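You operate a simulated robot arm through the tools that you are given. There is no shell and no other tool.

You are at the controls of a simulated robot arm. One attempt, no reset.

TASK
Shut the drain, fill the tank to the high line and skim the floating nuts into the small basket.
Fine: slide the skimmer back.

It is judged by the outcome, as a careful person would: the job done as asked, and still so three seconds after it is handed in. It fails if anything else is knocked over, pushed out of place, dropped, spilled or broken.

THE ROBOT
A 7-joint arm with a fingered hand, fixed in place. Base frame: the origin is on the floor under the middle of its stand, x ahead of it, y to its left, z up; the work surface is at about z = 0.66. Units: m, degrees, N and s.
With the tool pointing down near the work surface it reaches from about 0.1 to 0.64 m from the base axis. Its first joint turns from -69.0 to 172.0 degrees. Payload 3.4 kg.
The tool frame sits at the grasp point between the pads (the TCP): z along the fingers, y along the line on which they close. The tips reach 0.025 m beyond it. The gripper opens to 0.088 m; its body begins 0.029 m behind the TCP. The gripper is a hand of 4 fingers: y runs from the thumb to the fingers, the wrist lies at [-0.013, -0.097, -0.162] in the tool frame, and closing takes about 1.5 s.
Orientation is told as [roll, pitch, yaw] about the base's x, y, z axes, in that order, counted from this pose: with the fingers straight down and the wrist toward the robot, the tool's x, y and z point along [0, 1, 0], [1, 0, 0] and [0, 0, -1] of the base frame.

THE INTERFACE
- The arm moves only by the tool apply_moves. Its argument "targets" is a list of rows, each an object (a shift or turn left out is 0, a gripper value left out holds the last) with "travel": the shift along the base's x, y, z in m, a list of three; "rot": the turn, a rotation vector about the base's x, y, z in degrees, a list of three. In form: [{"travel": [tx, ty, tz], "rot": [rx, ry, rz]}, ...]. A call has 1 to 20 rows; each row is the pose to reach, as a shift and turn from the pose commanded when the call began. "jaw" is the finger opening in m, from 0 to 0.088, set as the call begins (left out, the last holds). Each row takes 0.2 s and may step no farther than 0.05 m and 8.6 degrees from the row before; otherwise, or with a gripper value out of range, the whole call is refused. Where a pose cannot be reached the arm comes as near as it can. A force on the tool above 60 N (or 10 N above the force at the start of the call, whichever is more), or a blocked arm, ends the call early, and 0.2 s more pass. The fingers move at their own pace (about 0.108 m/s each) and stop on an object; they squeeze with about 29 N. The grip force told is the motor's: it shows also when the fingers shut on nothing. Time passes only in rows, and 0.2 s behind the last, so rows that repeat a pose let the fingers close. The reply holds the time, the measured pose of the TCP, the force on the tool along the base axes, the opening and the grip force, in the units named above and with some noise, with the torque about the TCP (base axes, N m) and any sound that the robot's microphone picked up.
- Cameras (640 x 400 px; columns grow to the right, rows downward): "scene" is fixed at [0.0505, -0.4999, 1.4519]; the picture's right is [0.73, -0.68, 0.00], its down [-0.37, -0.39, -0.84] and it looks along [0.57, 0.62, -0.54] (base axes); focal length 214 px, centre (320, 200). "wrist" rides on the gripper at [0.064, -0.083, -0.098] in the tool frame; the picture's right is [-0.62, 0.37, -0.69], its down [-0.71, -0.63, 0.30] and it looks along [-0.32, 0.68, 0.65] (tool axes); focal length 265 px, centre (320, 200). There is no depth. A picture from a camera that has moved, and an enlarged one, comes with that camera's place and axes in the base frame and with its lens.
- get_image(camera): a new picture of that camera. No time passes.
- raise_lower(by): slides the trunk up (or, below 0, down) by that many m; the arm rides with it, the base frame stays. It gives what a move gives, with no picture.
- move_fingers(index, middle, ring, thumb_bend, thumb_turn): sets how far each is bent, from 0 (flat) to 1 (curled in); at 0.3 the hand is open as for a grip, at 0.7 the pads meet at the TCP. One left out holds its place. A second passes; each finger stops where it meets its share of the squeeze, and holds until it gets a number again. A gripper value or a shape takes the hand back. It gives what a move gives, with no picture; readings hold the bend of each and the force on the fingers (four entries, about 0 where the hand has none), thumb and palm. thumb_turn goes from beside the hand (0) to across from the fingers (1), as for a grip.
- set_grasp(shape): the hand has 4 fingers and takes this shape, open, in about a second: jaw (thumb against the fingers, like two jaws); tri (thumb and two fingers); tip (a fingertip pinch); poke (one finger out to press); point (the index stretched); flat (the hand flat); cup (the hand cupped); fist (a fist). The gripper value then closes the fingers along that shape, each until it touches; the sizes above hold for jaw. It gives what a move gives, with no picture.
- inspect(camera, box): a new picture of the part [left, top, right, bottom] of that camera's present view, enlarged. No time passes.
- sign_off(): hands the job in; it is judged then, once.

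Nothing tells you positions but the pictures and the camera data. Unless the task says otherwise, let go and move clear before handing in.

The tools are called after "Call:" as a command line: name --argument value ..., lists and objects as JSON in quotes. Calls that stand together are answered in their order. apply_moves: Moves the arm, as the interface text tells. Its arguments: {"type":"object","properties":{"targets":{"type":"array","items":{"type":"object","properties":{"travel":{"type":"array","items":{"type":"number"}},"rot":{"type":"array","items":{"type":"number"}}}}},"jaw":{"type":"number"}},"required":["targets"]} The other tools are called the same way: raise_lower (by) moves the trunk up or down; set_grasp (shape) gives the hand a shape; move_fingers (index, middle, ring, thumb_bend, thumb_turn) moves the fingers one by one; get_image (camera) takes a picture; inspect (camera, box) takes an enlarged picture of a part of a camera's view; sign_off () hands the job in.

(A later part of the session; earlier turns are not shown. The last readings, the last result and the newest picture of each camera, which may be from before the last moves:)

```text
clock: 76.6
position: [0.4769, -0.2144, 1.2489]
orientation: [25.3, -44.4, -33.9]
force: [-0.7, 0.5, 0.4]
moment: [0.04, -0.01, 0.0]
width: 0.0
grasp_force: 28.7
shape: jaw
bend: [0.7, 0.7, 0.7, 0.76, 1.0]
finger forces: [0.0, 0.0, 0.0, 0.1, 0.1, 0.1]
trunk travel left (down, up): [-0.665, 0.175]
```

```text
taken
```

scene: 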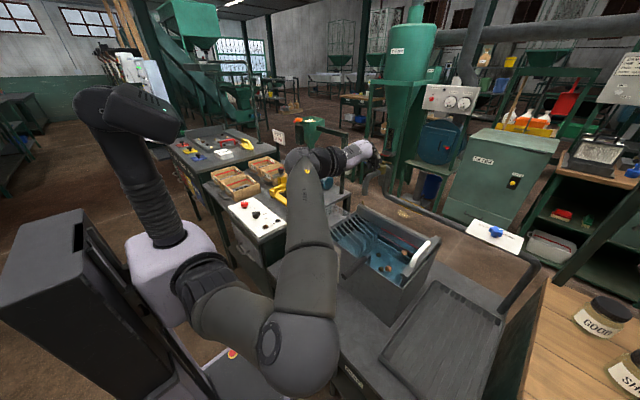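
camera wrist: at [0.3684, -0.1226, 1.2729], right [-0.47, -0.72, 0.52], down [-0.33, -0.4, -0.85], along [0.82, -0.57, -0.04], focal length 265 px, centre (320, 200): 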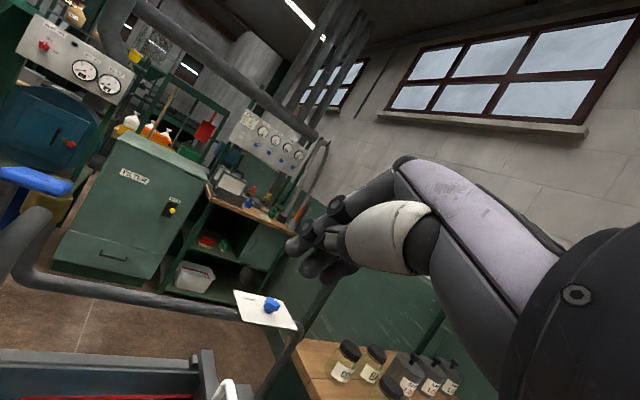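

The last row was slightly too large, so I'm resending with smaller steps.

Call:
apply_moves --targets '[{"travel": [0, 0, 0], "rot": [6.1, 0, -5.1]}, {"travel": [0, 0, 0], "rot": [12.3, 0, -10.3]}, {"travel": [0, -0.01, 0], "rot": [18.4, 0, -15.4]}, {"travel": [0, -0.02, 0], "rot": [24.5, 0, -20.6]}, {"travel": [0, -0.03, 0], "rot": [30.6, 0, -25.7]}, {"travel": [0, -0.04, 0], "rot": [36.8, 0, -30.9]}, {"travel": [0, -0.05, 0], "rot": [42.9, 0, -36]}, {"travel": [0, -0.06, 0], "rot": [49, 0, -41.1]}]' --jaw 0.07

Call:
get_image --camera "wrist"

Call:
get_image --camera "scene"

```text
clock: 78.4
position: [0.476, -0.2764, 1.2471]
orientation: [50.0, -1.7, -88.2]
force: [0.4, -0.1, -0.1]
moment: [0.05, -0.06, 0.01]
width: 0.0702
grasp_force: 0.2
shape: jaw
bend: [0.27, 0.34, 0.32, 0.5, 0.99]
finger forces: [0.0, 0.0, 0.1, 0.0, 0.0, 0.1]
trunk travel left (down, up): [-0.665, 0.175]
```

```text
taken
camera wrist: at [0.4389, -0.192, 1.3564], right [-0.92, -0.4, -0.02], down [-0.25, 0.6, -0.76], along [0.31, -0.69, -0.65], focal length 265 px, centre (320, 200)
```

wrist: 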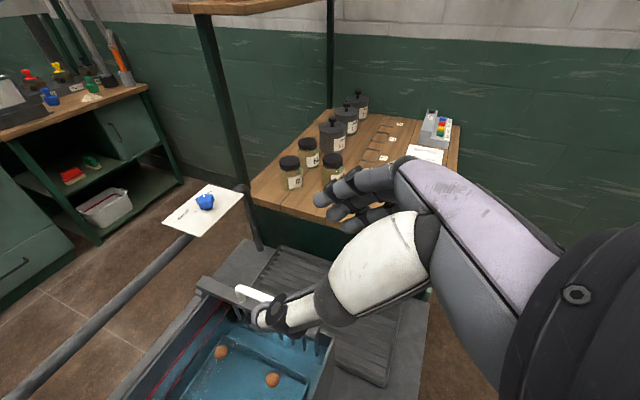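

```text
taken
```

scene: 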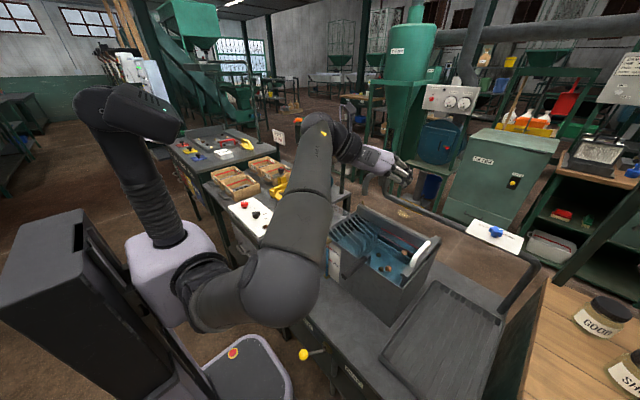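

The view is good: the jaw now opens along y, and the handle is visible ahead-right. I'll move above it, staying about 10 cm high.

Call:
apply_moves --targets '[{"travel": [0.02, -0.02, -0.03]}, {"travel": [0.045, -0.04, -0.06]}, {"travel": [0.07, -0.06, -0.09]}, {"travel": [0.095, -0.07, -0.12]}, {"travel": [0.115, -0.078, -0.15]}, {"travel": [0.124, -0.08, -0.175]}]'

Call:
get_image --camera "wrist"

Call:
get_image --camera "scene"

```text
clock: 79.8
position: [0.6021, -0.3543, 1.0721]
orientation: [49.9, -1.8, -88.1]
force: [0.2, 0.0, 0.2]
moment: [0.0, 0.01, 0.01]
width: 0.0698
grasp_force: 0.0
shape: jaw
bend: [0.27, 0.34, 0.32, 0.5, 0.99]
finger forces: [0.0, 0.1, 0.1, 0.1, 0.0, 0.0]
trunk travel left (down, up): [-0.665, 0.175]
```

```text
taken
camera wrist: at [0.5653, -0.2691, 1.1813], right [-0.92, -0.4, -0.02], down [-0.25, 0.6, -0.76], along [0.31, -0.69, -0.65], focal length 265 px, centre (320, 200)
```

wrist: 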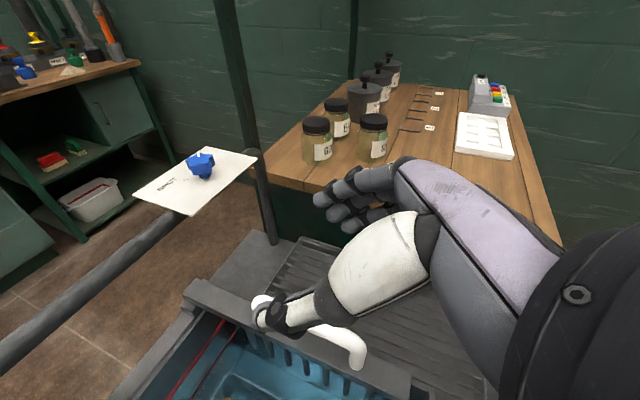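

```text
taken
```

scene: 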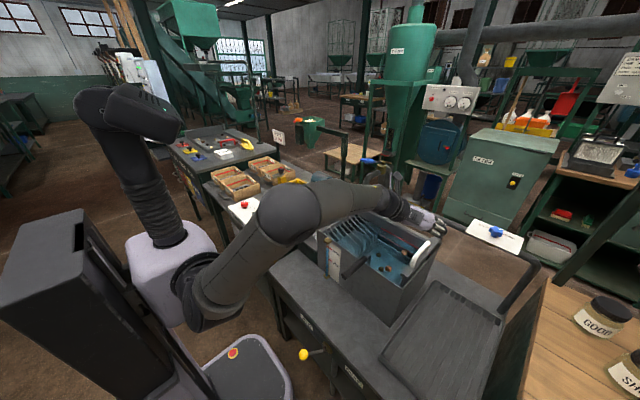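

The handle lies between thumb and fingers in y, from (0.573, −0.351) to (0.667, −0.361). I'm descending onto it.

Call:
apply_moves --targets '[{"travel": [0.002, -0.002, -0.025]}, {"travel": [0.004, -0.002, -0.05]}, {"travel": [0.006, -0.002, -0.075]}, {"travel": [0.008, -0.002, -0.095]}]'

Call:
get_image --camera "wrist"

Call:
inspect --camera "scene" --box '[340, 180, 480, 300]'

```text
clock: 80.8
position: [0.6086, -0.3604, 0.9764]
orientation: [49.9, -1.8, -88.0]
force: [-0.1, -0.7, -0.2]
moment: [0.0, 0.0, -0.03]
width: 0.0699
grasp_force: 0.0
shape: jaw
bend: [0.27, 0.34, 0.32, 0.5, 0.99]
finger forces: [0.1, 0.0, 0.1, 0.0, 0.1, 0.1]
trunk travel left (down, up): [-0.665, 0.175]
```

```text
taken
camera wrist: at [0.5719, -0.2734, 1.0864], right [-0.92, -0.4, -0.02], down [-0.25, 0.6, -0.76], along [0.32, -0.69, -0.65], focal length 265 px, centre (320, 200)
```

wrist: 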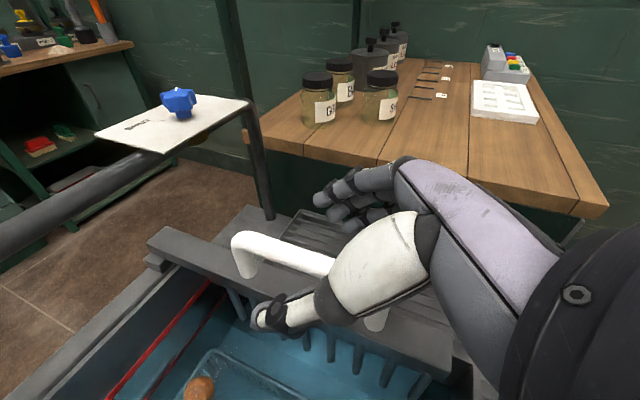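

```text
3.33 times, centred on (410, 240) of scene
camera zoom: at [0.0505, -0.4999, 1.4519], right [0.73, -0.68, 0.0], down [-0.37, -0.39, -0.84], along [0.57, 0.62, -0.54], focal length 715 px, centre (20, 67)
```

zoom: 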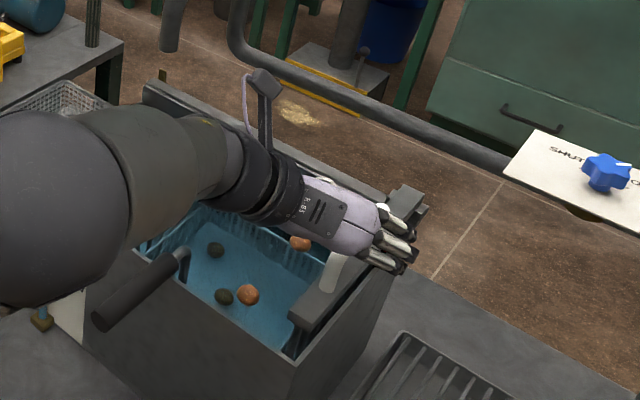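

The handle is between thumb and fingers. I'll lower the last 2 cm and close loosely around it.

Call:
apply_moves --targets '[{"travel": [0, 0.002, -0.01]}, {"travel": [0, 0.004, -0.02]}, {"travel": [0, 0.004, -0.02]}, {"travel": [0, 0.004, -0.02]}]' --jaw 0.03

Call:
get_image --camera "wrist"

Call:
inspect --camera "scene" --box '[340, 180, 480, 300]'

```text
clock: 81.8
position: [0.6091, -0.3557, 0.9569]
orientation: [49.9, -1.8, -88.0]
force: [-0.1, 0.0, -0.3]
moment: [-0.02, 0.02, 0.0]
width: 0.0304
grasp_force: 0.1
shape: jaw
bend: [0.74, 0.51, 0.49, 0.73, 1.0]
finger forces: [0.1, 0.1, 0.0, 0.0, 0.1, 0.1]
trunk travel left (down, up): [-0.665, 0.175]
```

```text
taken
camera wrist: at [0.5719, -0.269, 1.0663], right [-0.92, -0.4, -0.02], down [-0.25, 0.6, -0.76], along [0.31, -0.69, -0.65], focal length 265 px, centre (320, 200)
```

wrist: 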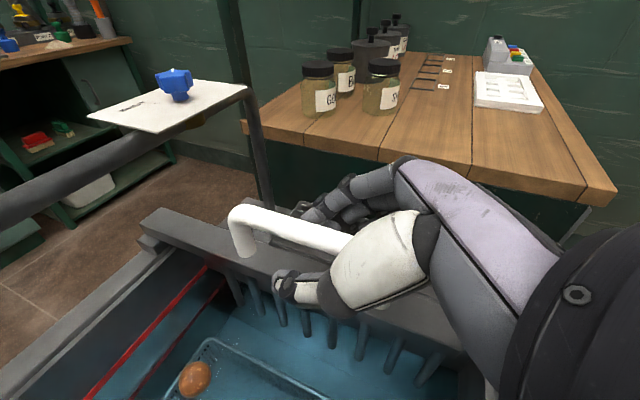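

```text
3.33 times, centred on (410, 240) of scene
camera zoom: at [0.0505, -0.4999, 1.4519], right [0.73, -0.68, 0.0], down [-0.37, -0.39, -0.84], along [0.57, 0.62, -0.54], focal length 715 px, centre (20, 67)
```

zoom: 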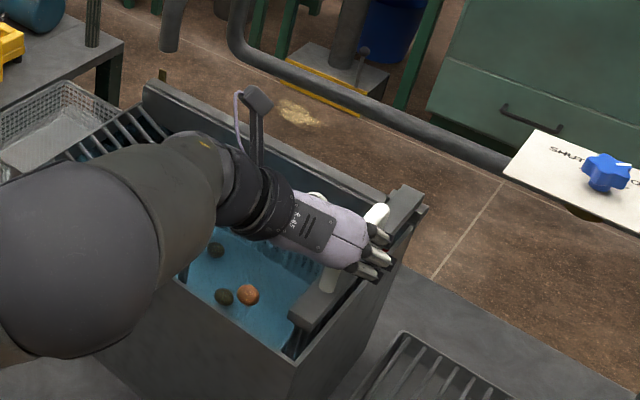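

The handle is loosely hooked with no force. I'll slide the skimmer toward +y in small steps, watching force and nuts.

Call:
apply_moves --targets '[{"travel": [0, 0.01, 0]}, {"travel": [0, 0.02, 0]}, {"travel": [0, 0.03, 0]}, {"travel": [0, 0.045, 0]}, {"travel": [0, 0.06, 0]}]'

Call:
get_image --camera "wrist"

Call:
inspect --camera "scene" --box '[300, 170, 480, 300]'

```text
clock: 83.0
position: [0.6087, -0.2929, 0.9577]
orientation: [49.8, -1.8, -88.0]
force: [0.0, -1.2, -0.2]
moment: [-0.01, 0.03, -0.02]
width: 0.0303
grasp_force: 0.1
shape: jaw
bend: [0.74, 0.51, 0.49, 0.73, 1.0]
finger forces: [0.3, 0.0, 0.0, 0.0, 0.0, 0.0]
trunk travel left (down, up): [-0.665, 0.175]
```

```text
taken
camera wrist: at [0.5715, -0.2076, 1.0674], right [-0.92, -0.4, -0.02], down [-0.25, 0.6, -0.76], along [0.32, -0.69, -0.65], focal length 265 px, centre (320, 200)
```

wrist: 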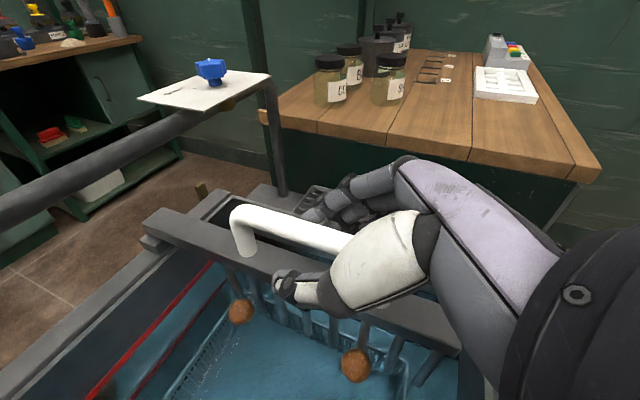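

```text
3.08 times, centred on (390, 235) of scene
camera zoom: at [0.0505, -0.4999, 1.4519], right [0.73, -0.68, 0.0], down [-0.37, -0.39, -0.84], along [0.57, 0.62, -0.54], focal length 660 px, centre (105, 92)
```

zoom: 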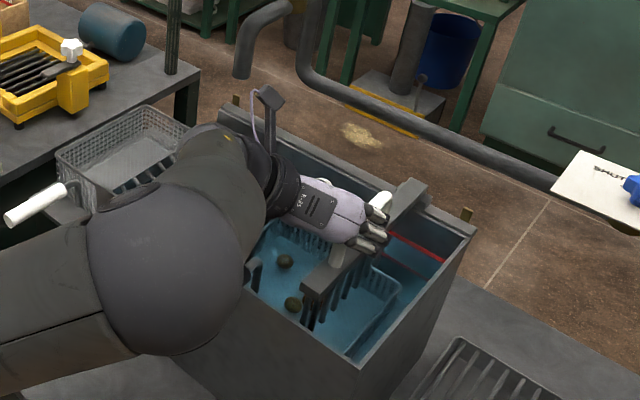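

The skimmer slides easily at about 1 N, and two floating nuts are being swept ahead of it. I'll continue slowly.

Call:
apply_moves --targets '[{"travel": [0, 0.012, 0]}, {"travel": [0, 0.024, 0]}, {"travel": [0, 0.036, 0]}, {"travel": [0, 0.048, 0]}, {"travel": [0, 0.06, 0]}, {"travel": [0, 0.07, 0]}]'

Call:
get_image --camera "wrist"

Call:
get_image --camera "scene"

```text
clock: 84.4
position: [0.6073, -0.2213, 0.9573]
orientation: [49.8, -2.0, -88.0]
force: [0.4, -0.1, 0.3]
moment: [0.0, -0.01, 0.01]
width: 0.0304
grasp_force: 0.0
shape: jaw
bend: [0.74, 0.51, 0.49, 0.73, 1.0]
finger forces: [0.3, 0.1, 0.0, 0.1, 0.0, 0.0]
trunk travel left (down, up): [-0.665, 0.175]
```

```text
taken
camera wrist: at [0.5705, -0.1366, 1.0675], right [-0.92, -0.4, -0.02], down [-0.25, 0.6, -0.76], along [0.32, -0.69, -0.65], focal length 265 px, centre (320, 200)
```

wrist: 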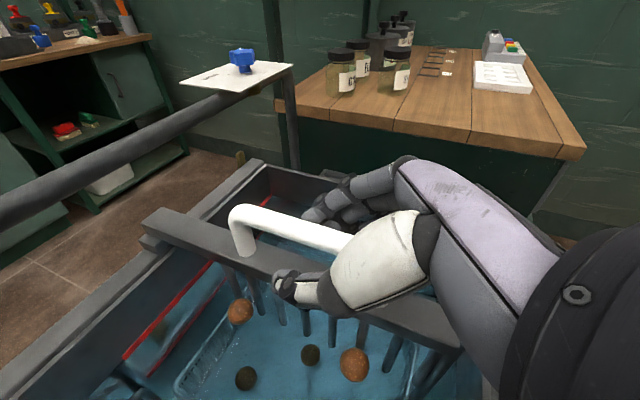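

```text
taken
```

scene: 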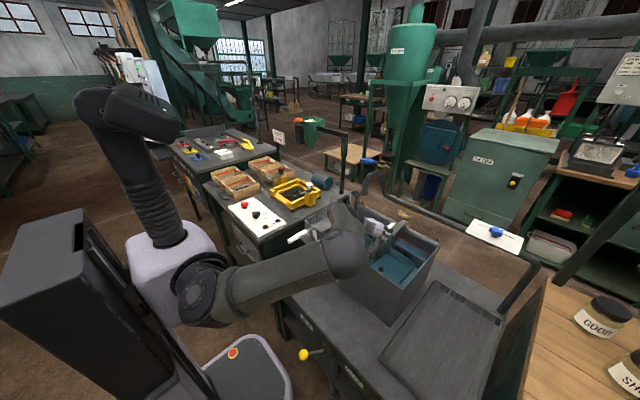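

Two floaters are ahead of the tines, and two dark nuts rest on the bottom. I'm continuing the sweep toward the ramp.

Call:
apply_moves --targets '[{"travel": [0, 0.012, 0]}, {"travel": [0, 0.024, 0]}, {"travel": [0, 0.036, 0]}, {"travel": [0, 0.048, 0]}, {"travel": [0, 0.06, 0]}]'

Call:
get_image --camera "wrist"

Call:
inspect --camera "scene" --box '[280, 160, 460, 300]'

```text
clock: 85.6
position: [0.6072, -0.1639, 0.9574]
orientation: [49.9, -1.8, -88.0]
force: [1.0, -0.3, 0.2]
moment: [0.02, 0.03, 0.0]
width: 0.0306
grasp_force: 0.1
shape: jaw
bend: [0.74, 0.51, 0.49, 0.73, 1.0]
finger forces: [0.6, 0.1, 0.1, 0.1, 0.0, 0.1]
trunk travel left (down, up): [-0.665, 0.175]
```

```text
taken
camera wrist: at [0.5709, -0.0789, 1.0668], right [-0.92, -0.4, -0.02], down [-0.25, 0.6, -0.76], along [0.32, -0.69, -0.65], focal length 265 px, centre (320, 200)
```

wrist: 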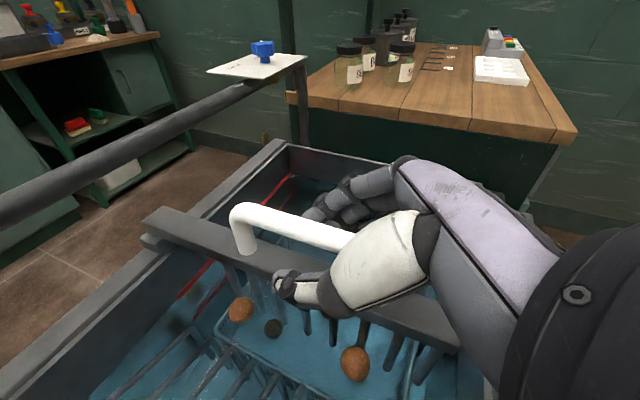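

```text
2.86 times, centred on (370, 230) of scene
camera zoom: at [0.0505, -0.4999, 1.4519], right [0.73, -0.68, 0.0], down [-0.37, -0.39, -0.84], along [0.57, 0.62, -0.54], focal length 613 px, centre (177, 114)
```

zoom: 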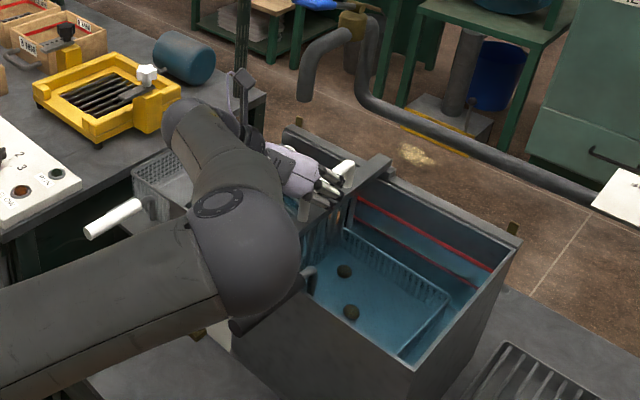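

All clear: my elbow is well above the black handle, and the basket hasn't moved. I'm continuing toward the ramp.

Call:
apply_moves --targets '[{"travel": [0, 0.01, 0]}, {"travel": [0, 0.02, 0]}, {"travel": [0, 0.03, 0]}, {"travel": [0, 0.04, 0]}, {"travel": [0, 0.05, 0]}]'

Call:
get_image --camera "wrist"

Call:
inspect --camera "scene" --box '[280, 160, 460, 300]'

```text
clock: 86.8
position: [0.6081, -0.1152, 0.9578]
orientation: [49.9, -1.8, -88.1]
force: [0.2, 0.3, 0.5]
moment: [-0.01, 0.02, 0.01]
width: 0.0306
grasp_force: 0.0
shape: jaw
bend: [0.74, 0.51, 0.49, 0.73, 1.0]
finger forces: [0.5, 0.0, 0.0, 0.0, 0.0, 0.1]
trunk travel left (down, up): [-0.665, 0.175]
```

```text
taken
camera wrist: at [0.5706, -0.0294, 1.067], right [-0.92, -0.4, -0.02], down [-0.25, 0.6, -0.76], along [0.31, -0.69, -0.65], focal length 265 px, centre (320, 200)
```

wrist: 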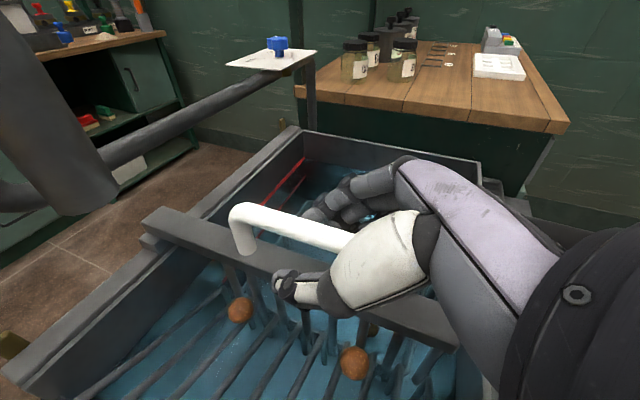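

```text
2.86 times, centred on (370, 230) of scene
camera zoom: at [0.0505, -0.4999, 1.4519], right [0.73, -0.68, 0.0], down [-0.37, -0.39, -0.84], along [0.57, 0.62, -0.54], focal length 613 px, centre (177, 114)
```

zoom: 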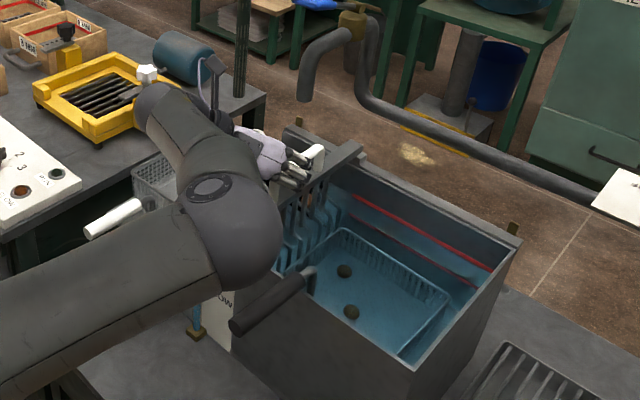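

The nuts are riding in front of the tines at the ramp. I'll continue another 5 cm.

Call:
apply_moves --targets '[{"travel": [0, 0.01, 0]}, {"travel": [0, 0.02, 0]}, {"travel": [0, 0.03, 0]}, {"travel": [0, 0.04, 0]}, {"travel": [0, 0.05, 0]}]'

Call:
get_image --camera "wrist"

Call:
inspect --camera "scene" --box '[280, 160, 460, 300]'

```text
clock: 88.0
position: [0.609, -0.0663, 0.9574]
orientation: [49.9, -1.8, -88.1]
force: [0.0, -1.3, -0.6]
moment: [-0.02, 0.01, -0.02]
width: 0.0308
grasp_force: 0.1
shape: jaw
bend: [0.74, 0.51, 0.49, 0.73, 1.0]
finger forces: [1.0, 0.0, 0.0, 0.0, 0.0, 0.0]
trunk travel left (down, up): [-0.665, 0.175]
```

```text
taken
camera wrist: at [0.5718, 0.0193, 1.0666], right [-0.92, -0.4, -0.02], down [-0.25, 0.6, -0.76], along [0.31, -0.69, -0.65], focal length 265 px, centre (320, 200)
```

wrist: 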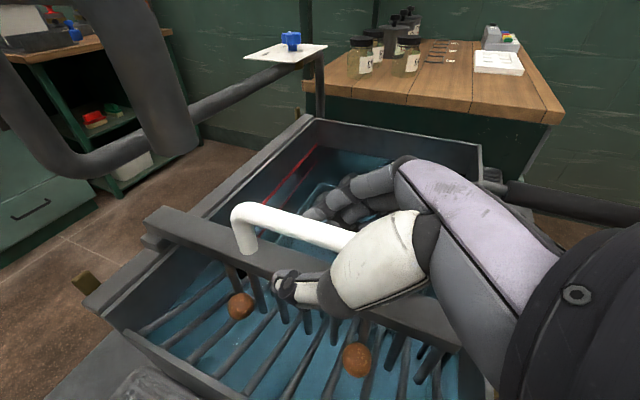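

```text
2.86 times, centred on (370, 230) of scene
camera zoom: at [0.0505, -0.4999, 1.4519], right [0.73, -0.68, 0.0], down [-0.37, -0.39, -0.84], along [0.57, 0.62, -0.54], focal length 613 px, centre (177, 114)
```

zoom: 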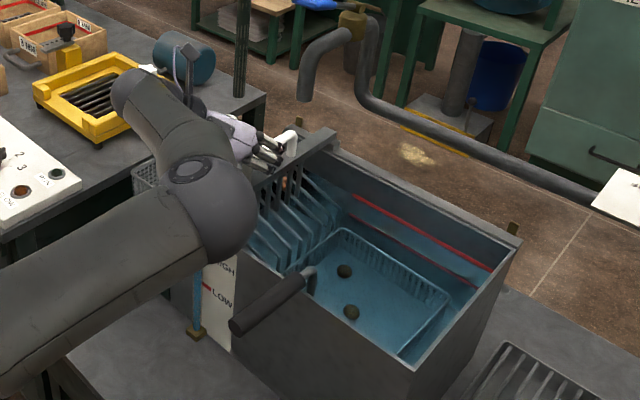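

The end lip and basket edge are coming into view, with about 6–7 cm to go. I'll go slowly now, checking force.

Call:
apply_moves --targets '[{"travel": [0, 0.008, 0]}, {"travel": [0, 0.016, 0]}, {"travel": [0, 0.024, 0]}, {"travel": [0, 0.032, 0]}]'

Call:
get_image --camera "wrist"

Call:
inspect --camera "scene" --box '[280, 160, 460, 300]'

```text
clock: 89.0
position: [0.6089, -0.0315, 0.9557]
orientation: [50.0, -1.8, -88.1]
force: [-0.7, -1.2, 1.3]
moment: [-0.01, 0.01, -0.01]
width: 0.0307
grasp_force: 0.1
shape: jaw
bend: [0.74, 0.51, 0.49, 0.73, 1.0]
finger forces: [0.6, 0.1, 0.0, 0.0, 0.1, 0.0]
trunk travel left (down, up): [-0.665, 0.175]
```

```text
taken
camera wrist: at [0.5712, 0.0534, 1.0643], right [-0.92, -0.4, -0.02], down [-0.25, 0.6, -0.76], along [0.31, -0.69, -0.65], focal length 265 px, centre (320, 200)
```

wrist: 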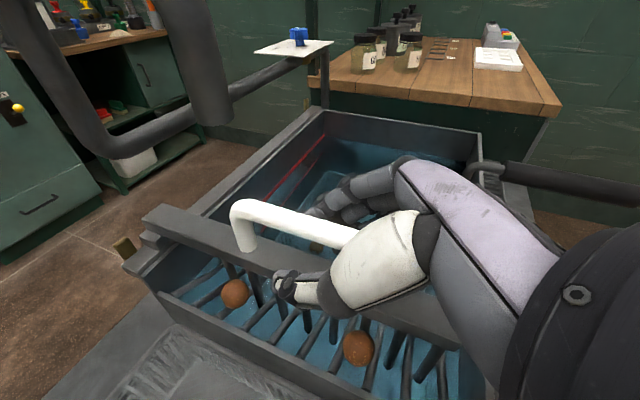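

```text
2.86 times, centred on (370, 230) of scene
camera zoom: at [0.0505, -0.4999, 1.4519], right [0.73, -0.68, 0.0], down [-0.37, -0.39, -0.84], along [0.57, 0.62, -0.54], focal length 613 px, centre (177, 114)
```

zoom: 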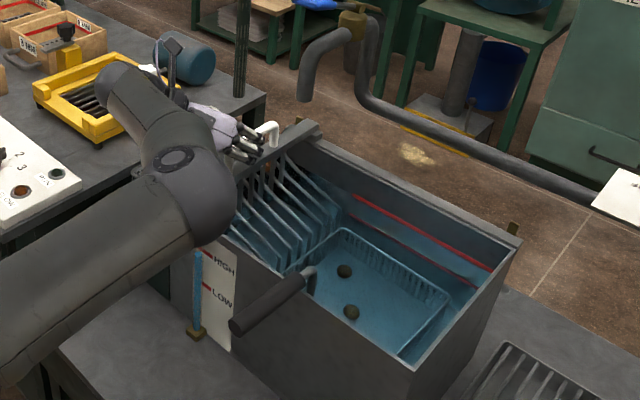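

The nuts are climbing the ramp bars just before the lip. I'll continue slowly so that they roll over rather than jump.

Call:
apply_moves --targets '[{"travel": [0, 0.006, 0]}, {"travel": [0, 0.012, 0]}, {"travel": [0, 0.018, 0]}, {"travel": [0, 0.024, 0]}]'

Call:
get_image --camera "wrist"

Call:
inspect --camera "scene" --box '[280, 160, 460, 300]'

```text
clock: 90.0
position: [0.6074, -0.0068, 0.9572]
orientation: [49.9, -1.8, -88.1]
force: [0.5, 0.2, -0.4]
moment: [-0.01, -0.01, -0.01]
width: 0.0303
grasp_force: 0.1
shape: jaw
bend: [0.74, 0.51, 0.49, 0.73, 1.0]
finger forces: [0.0, 0.0, 0.0, 0.0, 0.0, 0.0]
trunk travel left (down, up): [-0.665, 0.175]
```

```text
taken
camera wrist: at [0.571, 0.0788, 1.0664], right [-0.92, -0.4, -0.02], down [-0.25, 0.6, -0.76], along [0.31, -0.69, -0.65], focal length 265 px, centre (320, 200)
```

wrist: 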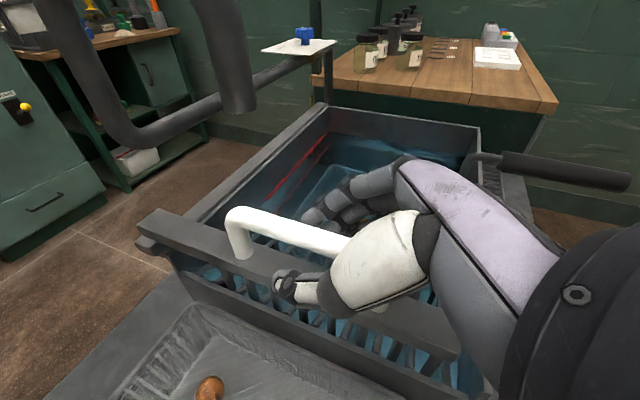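

```text
2.86 times, centred on (370, 230) of scene
camera zoom: at [0.0505, -0.4999, 1.4519], right [0.73, -0.68, 0.0], down [-0.37, -0.39, -0.84], along [0.57, 0.62, -0.54], focal length 613 px, centre (177, 114)
```

zoom: 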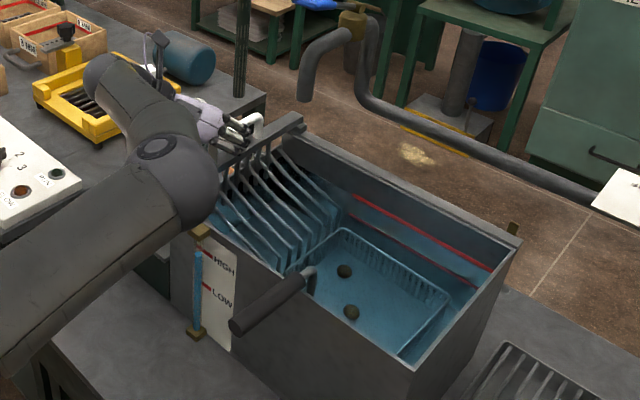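

A nut dropped into the small basket. I'll nudge forward a little more to reach the end of travel, watching force.

Call:
apply_moves --targets '[{"travel": [0, 0.005, 0]}, {"travel": [0, 0.01, 0]}, {"travel": [0, 0.014, 0]}]'

Call:
get_image --camera "wrist"

Call:
inspect --camera "scene" --box '[300, 180, 400, 260]'

```text
clock: 90.8
position: [0.6094, 0.0045, 0.9576]
orientation: [49.8, -1.8, -88.2]
force: [-1.7, -5.0, -0.1]
moment: [-0.03, 0.02, -0.11]
width: 0.0332
grasp_force: 0.1
shape: jaw
bend: [0.73, 0.51, 0.49, 0.73, 1.0]
finger forces: [4.9, 0.0, 0.0, 0.1, 0.1, 0.0]
trunk travel left (down, up): [-0.665, 0.175]
```

```text
taken
camera wrist: at [0.5715, 0.0902, 1.0664], right [-0.92, -0.4, -0.02], down [-0.25, 0.6, -0.76], along [0.31, -0.69, -0.65], focal length 265 px, centre (320, 200)
```

wrist: 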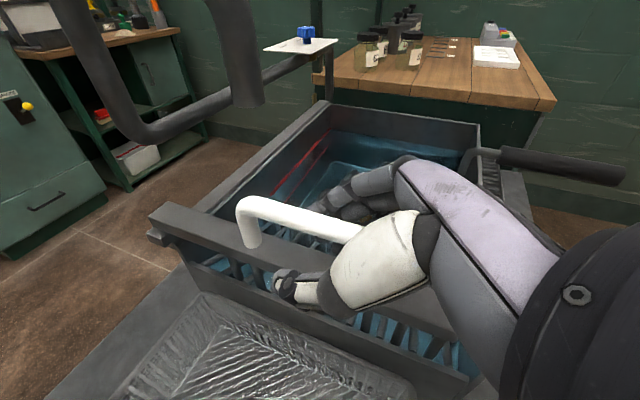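

```text
5.00 times, centred on (350, 220) of scene
camera zoom: at [0.0505, -0.4999, 1.4519], right [0.73, -0.68, 0.0], down [-0.37, -0.39, -0.84], along [0.57, 0.62, -0.54], focal length 1072 px, centre (170, 100)
```

zoom: 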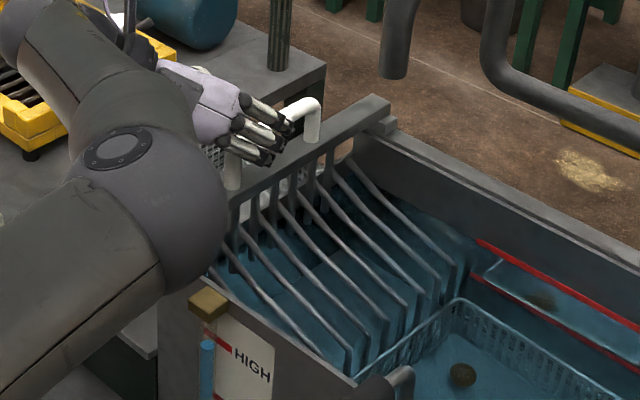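

I've reached the end stop at 5 N, and the ramp and water surface look clear of nuts. Now I'll slide the skimmer back toward −y.

Call:
apply_moves --targets '[{"travel": [0, -0.01, 0]}, {"travel": [0, -0.025, 0]}, {"travel": [0, -0.04, 0]}, {"travel": [0, -0.055, 0]}, {"travel": [0, -0.07, 0]}, {"travel": [0, -0.085, 0]}, {"travel": [0, -0.1, 0]}]'

Call:
get_image --camera "wrist"

Call:
inspect --camera "scene" --box '[280, 160, 460, 300]'

```text
clock: 92.4
position: [0.6069, -0.095, 0.9576]
orientation: [49.8, -1.7, -88.2]
force: [0.3, -0.1, -0.2]
moment: [-0.01, 0.02, -0.02]
width: 0.0302
grasp_force: 0.0
shape: jaw
bend: [0.74, 0.51, 0.49, 0.73, 1.0]
finger forces: [0.0, 0.0, 0.1, 0.1, 0.5, 0.0]
trunk travel left (down, up): [-0.665, 0.175]
```

```text
taken
camera wrist: at [0.5704, -0.0085, 1.0674], right [-0.92, -0.4, -0.02], down [-0.25, 0.6, -0.76], along [0.31, -0.69, -0.65], focal length 265 px, centre (320, 200)
```

wrist: 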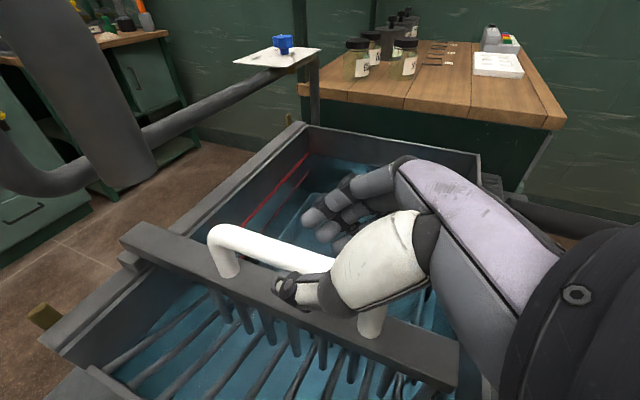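

```text
2.86 times, centred on (370, 230) of scene
camera zoom: at [0.0505, -0.4999, 1.4519], right [0.73, -0.68, 0.0], down [-0.37, -0.39, -0.84], along [0.57, 0.62, -0.54], focal length 613 px, centre (177, 114)
```

zoom: 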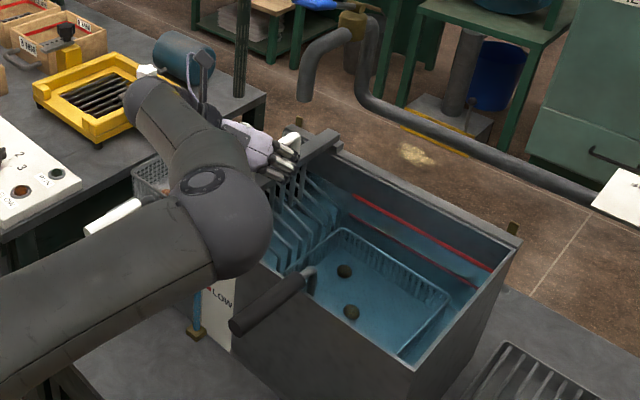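

It's sliding back smoothly, pushed by the thumb. I'm continuing.

Call:
apply_moves --targets '[{"travel": [0, -0.02, 0]}, {"travel": [0, -0.04, 0]}, {"travel": [0, -0.06, 0]}, {"travel": [0, -0.08, 0]}, {"travel": [0, -0.1, 0]}, {"travel": [0, -0.12, 0]}, {"travel": [0, -0.14, 0]}, {"travel": [0, -0.16, 0]}, {"travel": [0, -0.18, 0]}, {"travel": [0, -0.2, 0]}]'

Call:
get_image --camera "wrist"

Call:
inspect --camera "scene" --box '[280, 160, 460, 300]'

```text
clock: 94.6
position: [0.6072, -0.2961, 0.9543]
orientation: [50.0, -1.8, -88.1]
force: [0.9, -0.1, 0.3]
moment: [0.0, -0.04, 0.04]
width: 0.0302
grasp_force: 0.0
shape: jaw
bend: [0.74, 0.51, 0.49, 0.73, 1.0]
finger forces: [0.1, 0.1, 0.1, 0.1, 0.0, 0.0]
trunk travel left (down, up): [-0.665, 0.175]
```

```text
taken
camera wrist: at [0.5705, -0.2105, 1.0646], right [-0.92, -0.4, -0.02], down [-0.25, 0.6, -0.76], along [0.31, -0.69, -0.65], focal length 265 px, centre (320, 200)
```

wrist: 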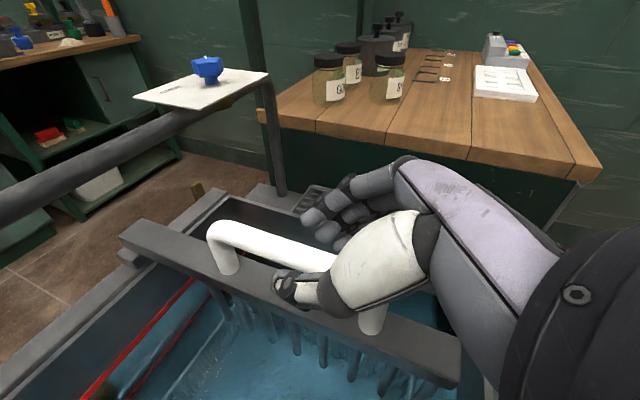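

```text
2.86 times, centred on (370, 230) of scene
camera zoom: at [0.0505, -0.4999, 1.4519], right [0.73, -0.68, 0.0], down [-0.37, -0.39, -0.84], along [0.57, 0.62, -0.54], focal length 613 px, centre (177, 114)
```

zoom: 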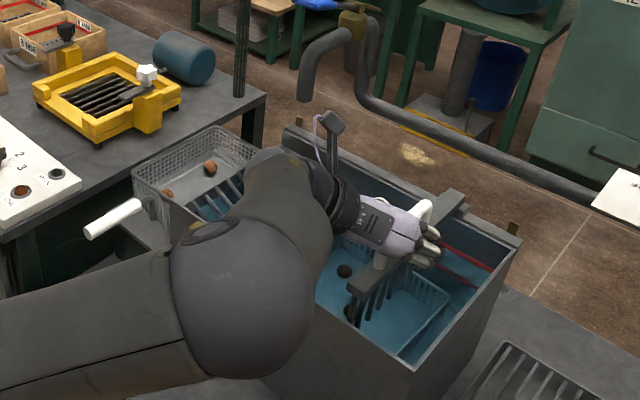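

Nuts are visible in the small basket. I'll slide the skimmer the last ~6 cm to its start position, slowing near the end.

Call:
apply_moves --targets '[{"travel": [0, -0.015, 0]}, {"travel": [0, -0.03, 0]}, {"travel": [0, -0.042, 0]}, {"travel": [0, -0.052, 0]}, {"travel": [0, -0.058, 0]}]'

Call:
get_image --camera "wrist"

Call:
inspect --camera "scene" --box '[340, 180, 480, 300]'

```text
clock: 95.8
position: [0.6095, -0.353, 0.9559]
orientation: [49.8, -1.9, -88.1]
force: [0.4, 1.2, -1.2]
moment: [-0.01, 0.0, 0.04]
width: 0.0304
grasp_force: 0.1
shape: jaw
bend: [0.74, 0.51, 0.49, 0.72, 1.0]
finger forces: [0.1, 0.0, 0.0, 0.0, 1.4, 0.1]
trunk travel left (down, up): [-0.665, 0.175]
```

```text
taken
camera wrist: at [0.5724, -0.268, 1.0663], right [-0.92, -0.4, -0.01], down [-0.25, 0.6, -0.76], along [0.31, -0.7, -0.65], focal length 265 px, centre (320, 200)
```

wrist: 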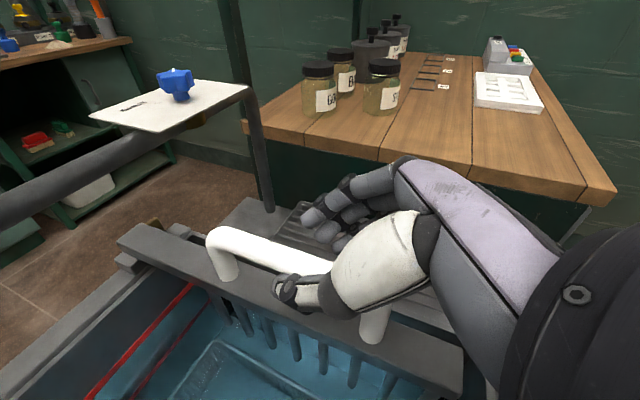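

```text
3.33 times, centred on (410, 240) of scene
camera zoom: at [0.0505, -0.4999, 1.4519], right [0.73, -0.68, 0.0], down [-0.37, -0.39, -0.84], along [0.57, 0.62, -0.54], focal length 715 px, centre (20, 67)
```

zoom: 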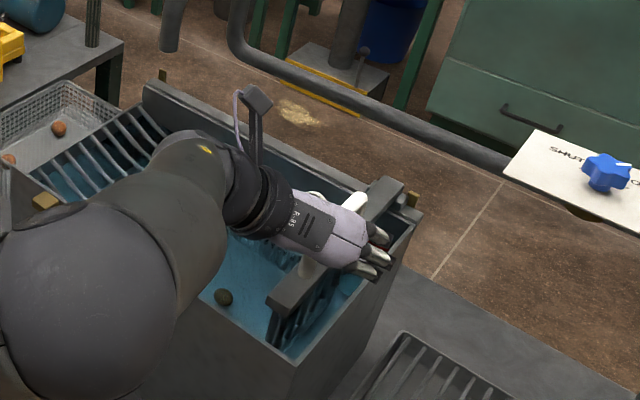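

Compared with the start picture, it still needs about 2.5 cm. I'll push on gently to its stop.

Call:
apply_moves --targets '[{"travel": [0, -0.008, 0]}, {"travel": [0, -0.016, 0]}, {"travel": [0, -0.022, 0]}]'

Call:
inspect --camera "scene" --box '[340, 180, 480, 300]'

Call:
get_image --camera "wrist"

```text
clock: 96.6
position: [0.6081, -0.3743, 0.9585]
orientation: [49.9, -1.9, -88.1]
force: [0.4, 2.1, 0.6]
moment: [0.01, -0.01, 0.03]
width: 0.0311
grasp_force: 0.1
shape: jaw
bend: [0.74, 0.51, 0.49, 0.72, 1.0]
finger forces: [0.0, 0.0, 0.0, 0.0, 1.8, 0.1]
trunk travel left (down, up): [-0.665, 0.175]
```

```text
3.33 times, centred on (410, 240) of scene
camera zoom: at [0.0505, -0.4999, 1.4519], right [0.73, -0.68, 0.0], down [-0.37, -0.39, -0.84], along [0.57, 0.62, -0.54], focal length 715 px, centre (20, 67)
```

zoom: 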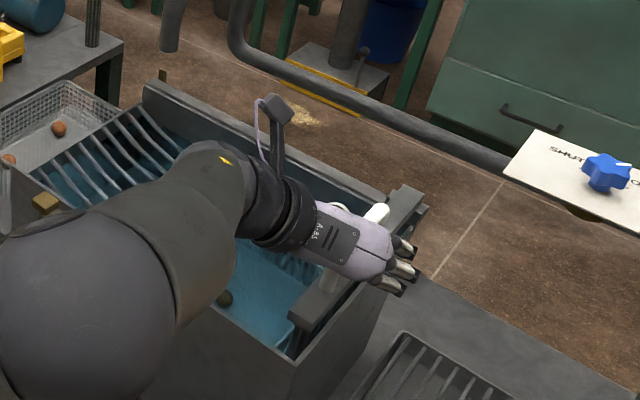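

```text
taken
camera wrist: at [0.5715, -0.2895, 1.0679], right [-0.92, -0.4, -0.02], down [-0.25, 0.6, -0.76], along [0.31, -0.69, -0.65], focal length 265 px, centre (320, 200)
```

wrist: 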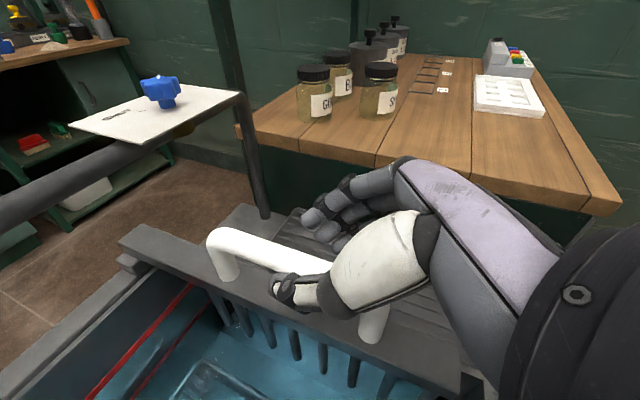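

The skimmer is back at its starting place. I'll open the hand and lift straight up off the handle.

Call:
apply_moves --targets '[{"travel": [0, 0.006, 0]}, {"travel": [0, 0.01, 0]}, {"travel": [0, 0.01, 0]}, {"travel": [0, 0.01, 0]}, {"travel": [0, 0.01, 0]}]' --jaw 0.07

Call:
get_image --camera "wrist"

```text
clock: 97.8
position: [0.6091, -0.3655, 0.9559]
orientation: [49.8, -1.9, -88.1]
force: [0.6, -0.2, 0.3]
moment: [0.01, 0.02, -0.01]
width: 0.0692
grasp_force: 0.1
shape: jaw
bend: [0.27, 0.34, 0.32, 0.5, 0.99]
finger forces: [0.0, 0.0, 0.0, 0.1, 0.0, 0.1]
trunk travel left (down, up): [-0.665, 0.175]
```

```text
taken
camera wrist: at [0.571, -0.2802, 1.0671], right [-0.92, -0.4, -0.02], down [-0.25, 0.6, -0.76], along [0.31, -0.69, -0.65], focal length 265 px, centre (320, 200)
```

wrist: 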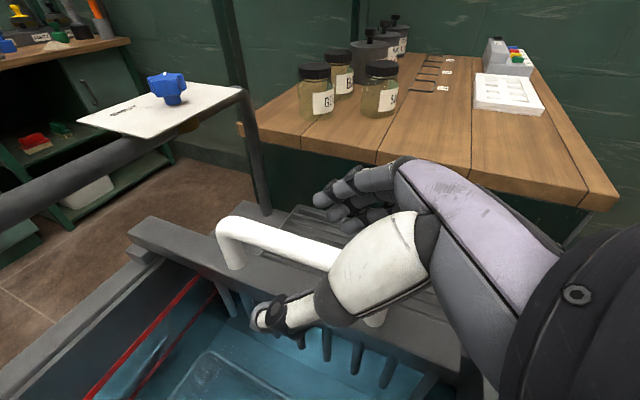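

The hand is open and free around the handle. I'm lifting straight up.

Call:
apply_moves --targets '[{"travel": [0, 0, 0.02]}, {"travel": [0, 0, 0.045]}, {"travel": [0, 0, 0.08]}, {"travel": [0, 0, 0.115]}, {"travel": [-0.02, 0, 0.15]}, {"travel": [-0.05, 0.02, 0.185]}]'

Call:
get_image --camera "wrist"

Call:
get_image --camera "scene"

Call:
inspect --camera "scene" --box '[260, 180, 460, 305]'

```text
refused: row 6 steps farther than a row can; nothing moved
```

```text
taken
camera wrist: at [0.571, -0.2802, 1.0671], right [-0.92, -0.4, -0.02], down [-0.25, 0.6, -0.76], along [0.31, -0.69, -0.65], focal length 265 px, centre (320, 200)
```

wrist: 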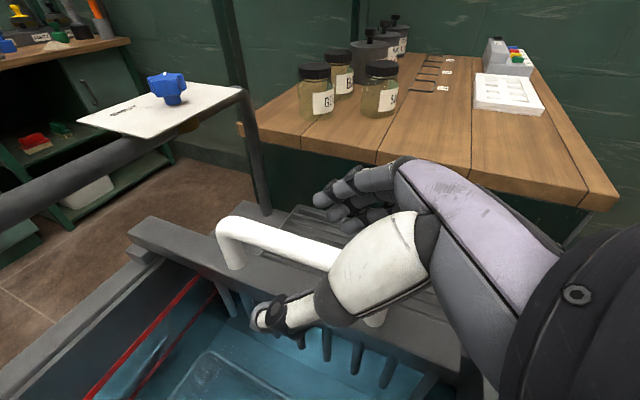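

```text
taken
```

scene: 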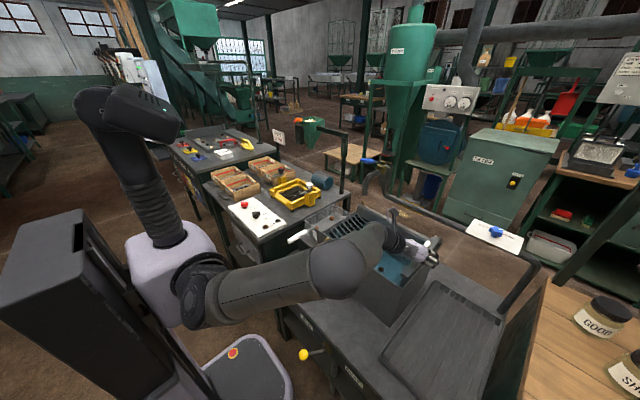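

```text
3.20 times, centred on (360, 242) of scene
camera zoom: at [0.0505, -0.4999, 1.4519], right [0.73, -0.68, 0.0], down [-0.37, -0.39, -0.84], along [0.57, 0.62, -0.54], focal length 686 px, centre (192, 64)
```

zoom: 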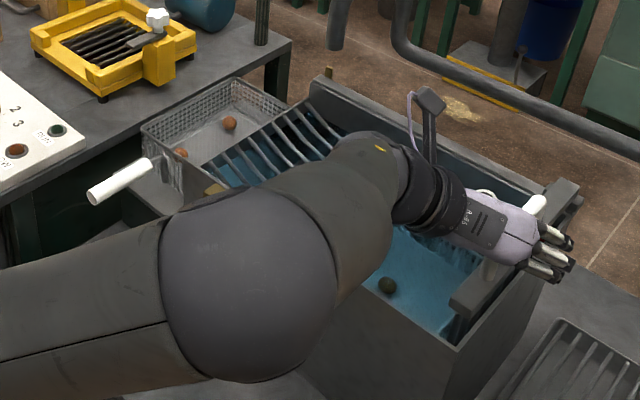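

One row was slightly too big, so I'm resending the lift.

Call:
apply_moves --targets '[{"travel": [0, 0, 0.02]}, {"travel": [0, 0, 0.045]}, {"travel": [0, 0, 0.08]}, {"travel": [0, 0, 0.115]}, {"travel": [-0.02, 0, 0.145]}, {"travel": [-0.045, 0.01, 0.175]}]'

Call:
get_image --camera "wrist"

Call:
get_image --camera "scene"

Call:
inspect --camera "scene" --box '[260, 180, 460, 305]'

```text
clock: 99.2
position: [0.5615, -0.3533, 1.133]
orientation: [50.0, -1.7, -88.1]
force: [0.9, 0.6, 0.3]
moment: [0.01, 0.03, -0.01]
width: 0.0699
grasp_force: 0.0
shape: jaw
bend: [0.27, 0.34, 0.32, 0.5, 0.99]
finger forces: [0.0, 0.0, 0.0, 0.0, 0.0, 0.1]
trunk travel left (down, up): [-0.665, 0.175]
```

```text
taken
camera wrist: at [0.5252, -0.2689, 1.2427], right [-0.92, -0.4, -0.02], down [-0.25, 0.6, -0.76], along [0.32, -0.69, -0.65], focal length 265 px, centre (320, 200)
```

wrist: 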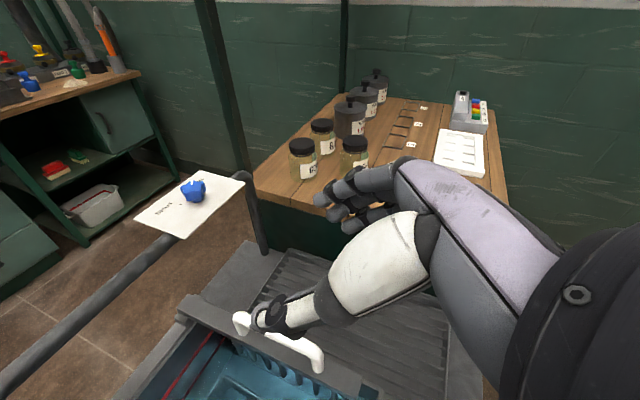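

```text
taken
```

scene: 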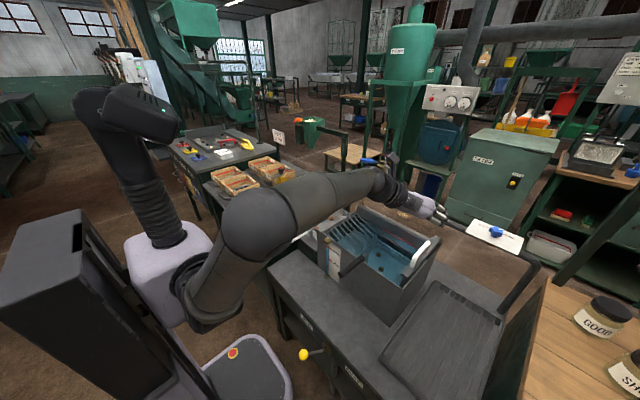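

```text
3.20 times, centred on (360, 242) of scene
camera zoom: at [0.0505, -0.4999, 1.4519], right [0.73, -0.68, 0.0], down [-0.37, -0.39, -0.84], along [0.57, 0.62, -0.54], focal length 686 px, centre (192, 64)
```

zoom: 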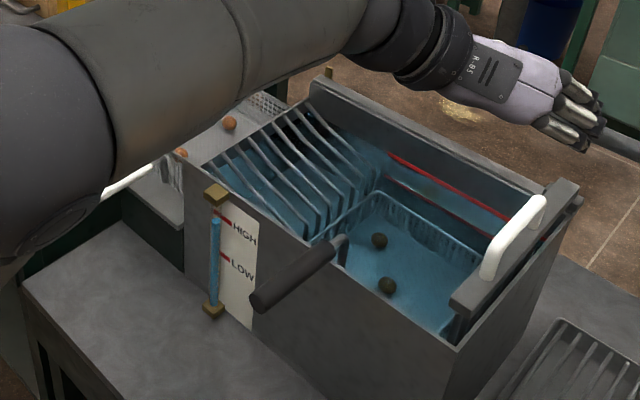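

The tank scene is visible now: the skimmer is back and the sinkers are on the bottom. The black handle looks a few millimetres shifted, so I'll compare it closely with the first pictures and count the nuts.

Call:
inspect --camera "scene" --box '[300, 200, 400, 262]'

Call:
inspect --camera "scene" --box '[370, 220, 450, 290]'

Call:
inspect --camera "scene" --box '[290, 205, 350, 245]'

Call:
inspect --camera "scene" --box '[310, 230, 360, 290]'

```text
6.40 times, centred on (350, 231) of scene
camera zoom: at [0.0505, -0.4999, 1.4519], right [0.73, -0.68, 0.0], down [-0.37, -0.39, -0.84], along [0.57, 0.62, -0.54], focal length 1373 px, centre (128, 2)
```

zoom: 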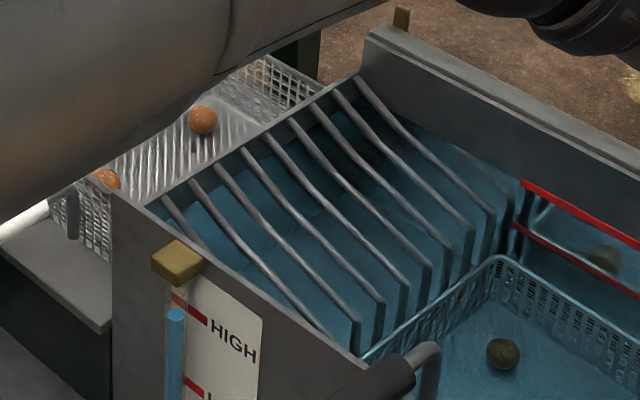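

```text
5.71 times, centred on (410, 255) of scene
camera zoom: at [0.0505, -0.4999, 1.4519], right [0.73, -0.68, 0.0], down [-0.37, -0.39, -0.84], along [0.57, 0.62, -0.54], focal length 1226 px, centre (-194, -114)
```

zoom: 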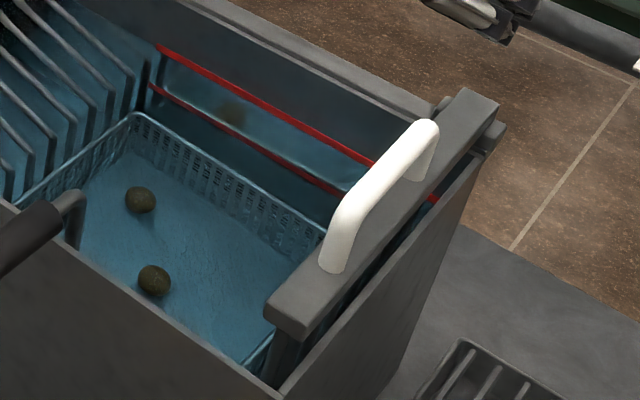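

```text
10.00 times, centred on (320, 225) of scene
camera zoom: at [0.0505, -0.4999, 1.4519], right [0.73, -0.68, 0.0], down [-0.37, -0.39, -0.84], along [0.57, 0.62, -0.54], focal length 2145 px, centre (320, -50)
```

zoom: 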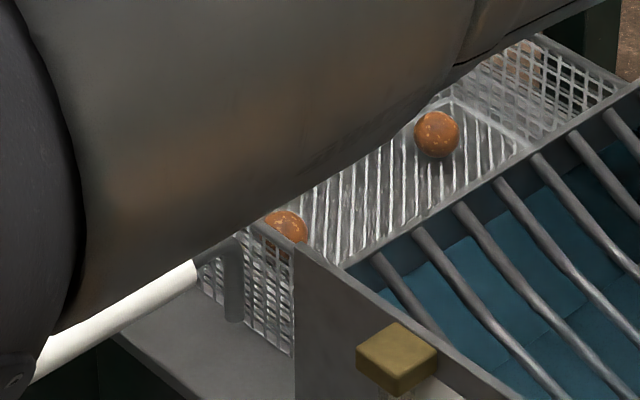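

```text
6.67 times, centred on (335, 260) of scene
camera zoom: at [0.0505, -0.4999, 1.4519], right [0.73, -0.68, 0.0], down [-0.37, -0.39, -0.84], along [0.57, 0.62, -0.54], focal length 1430 px, centre (220, -200)
```

zoom: 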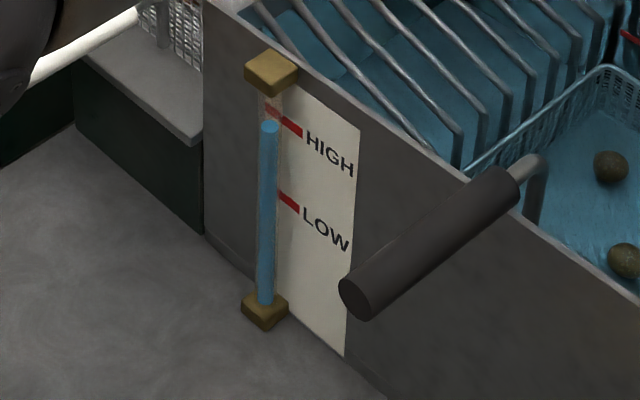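

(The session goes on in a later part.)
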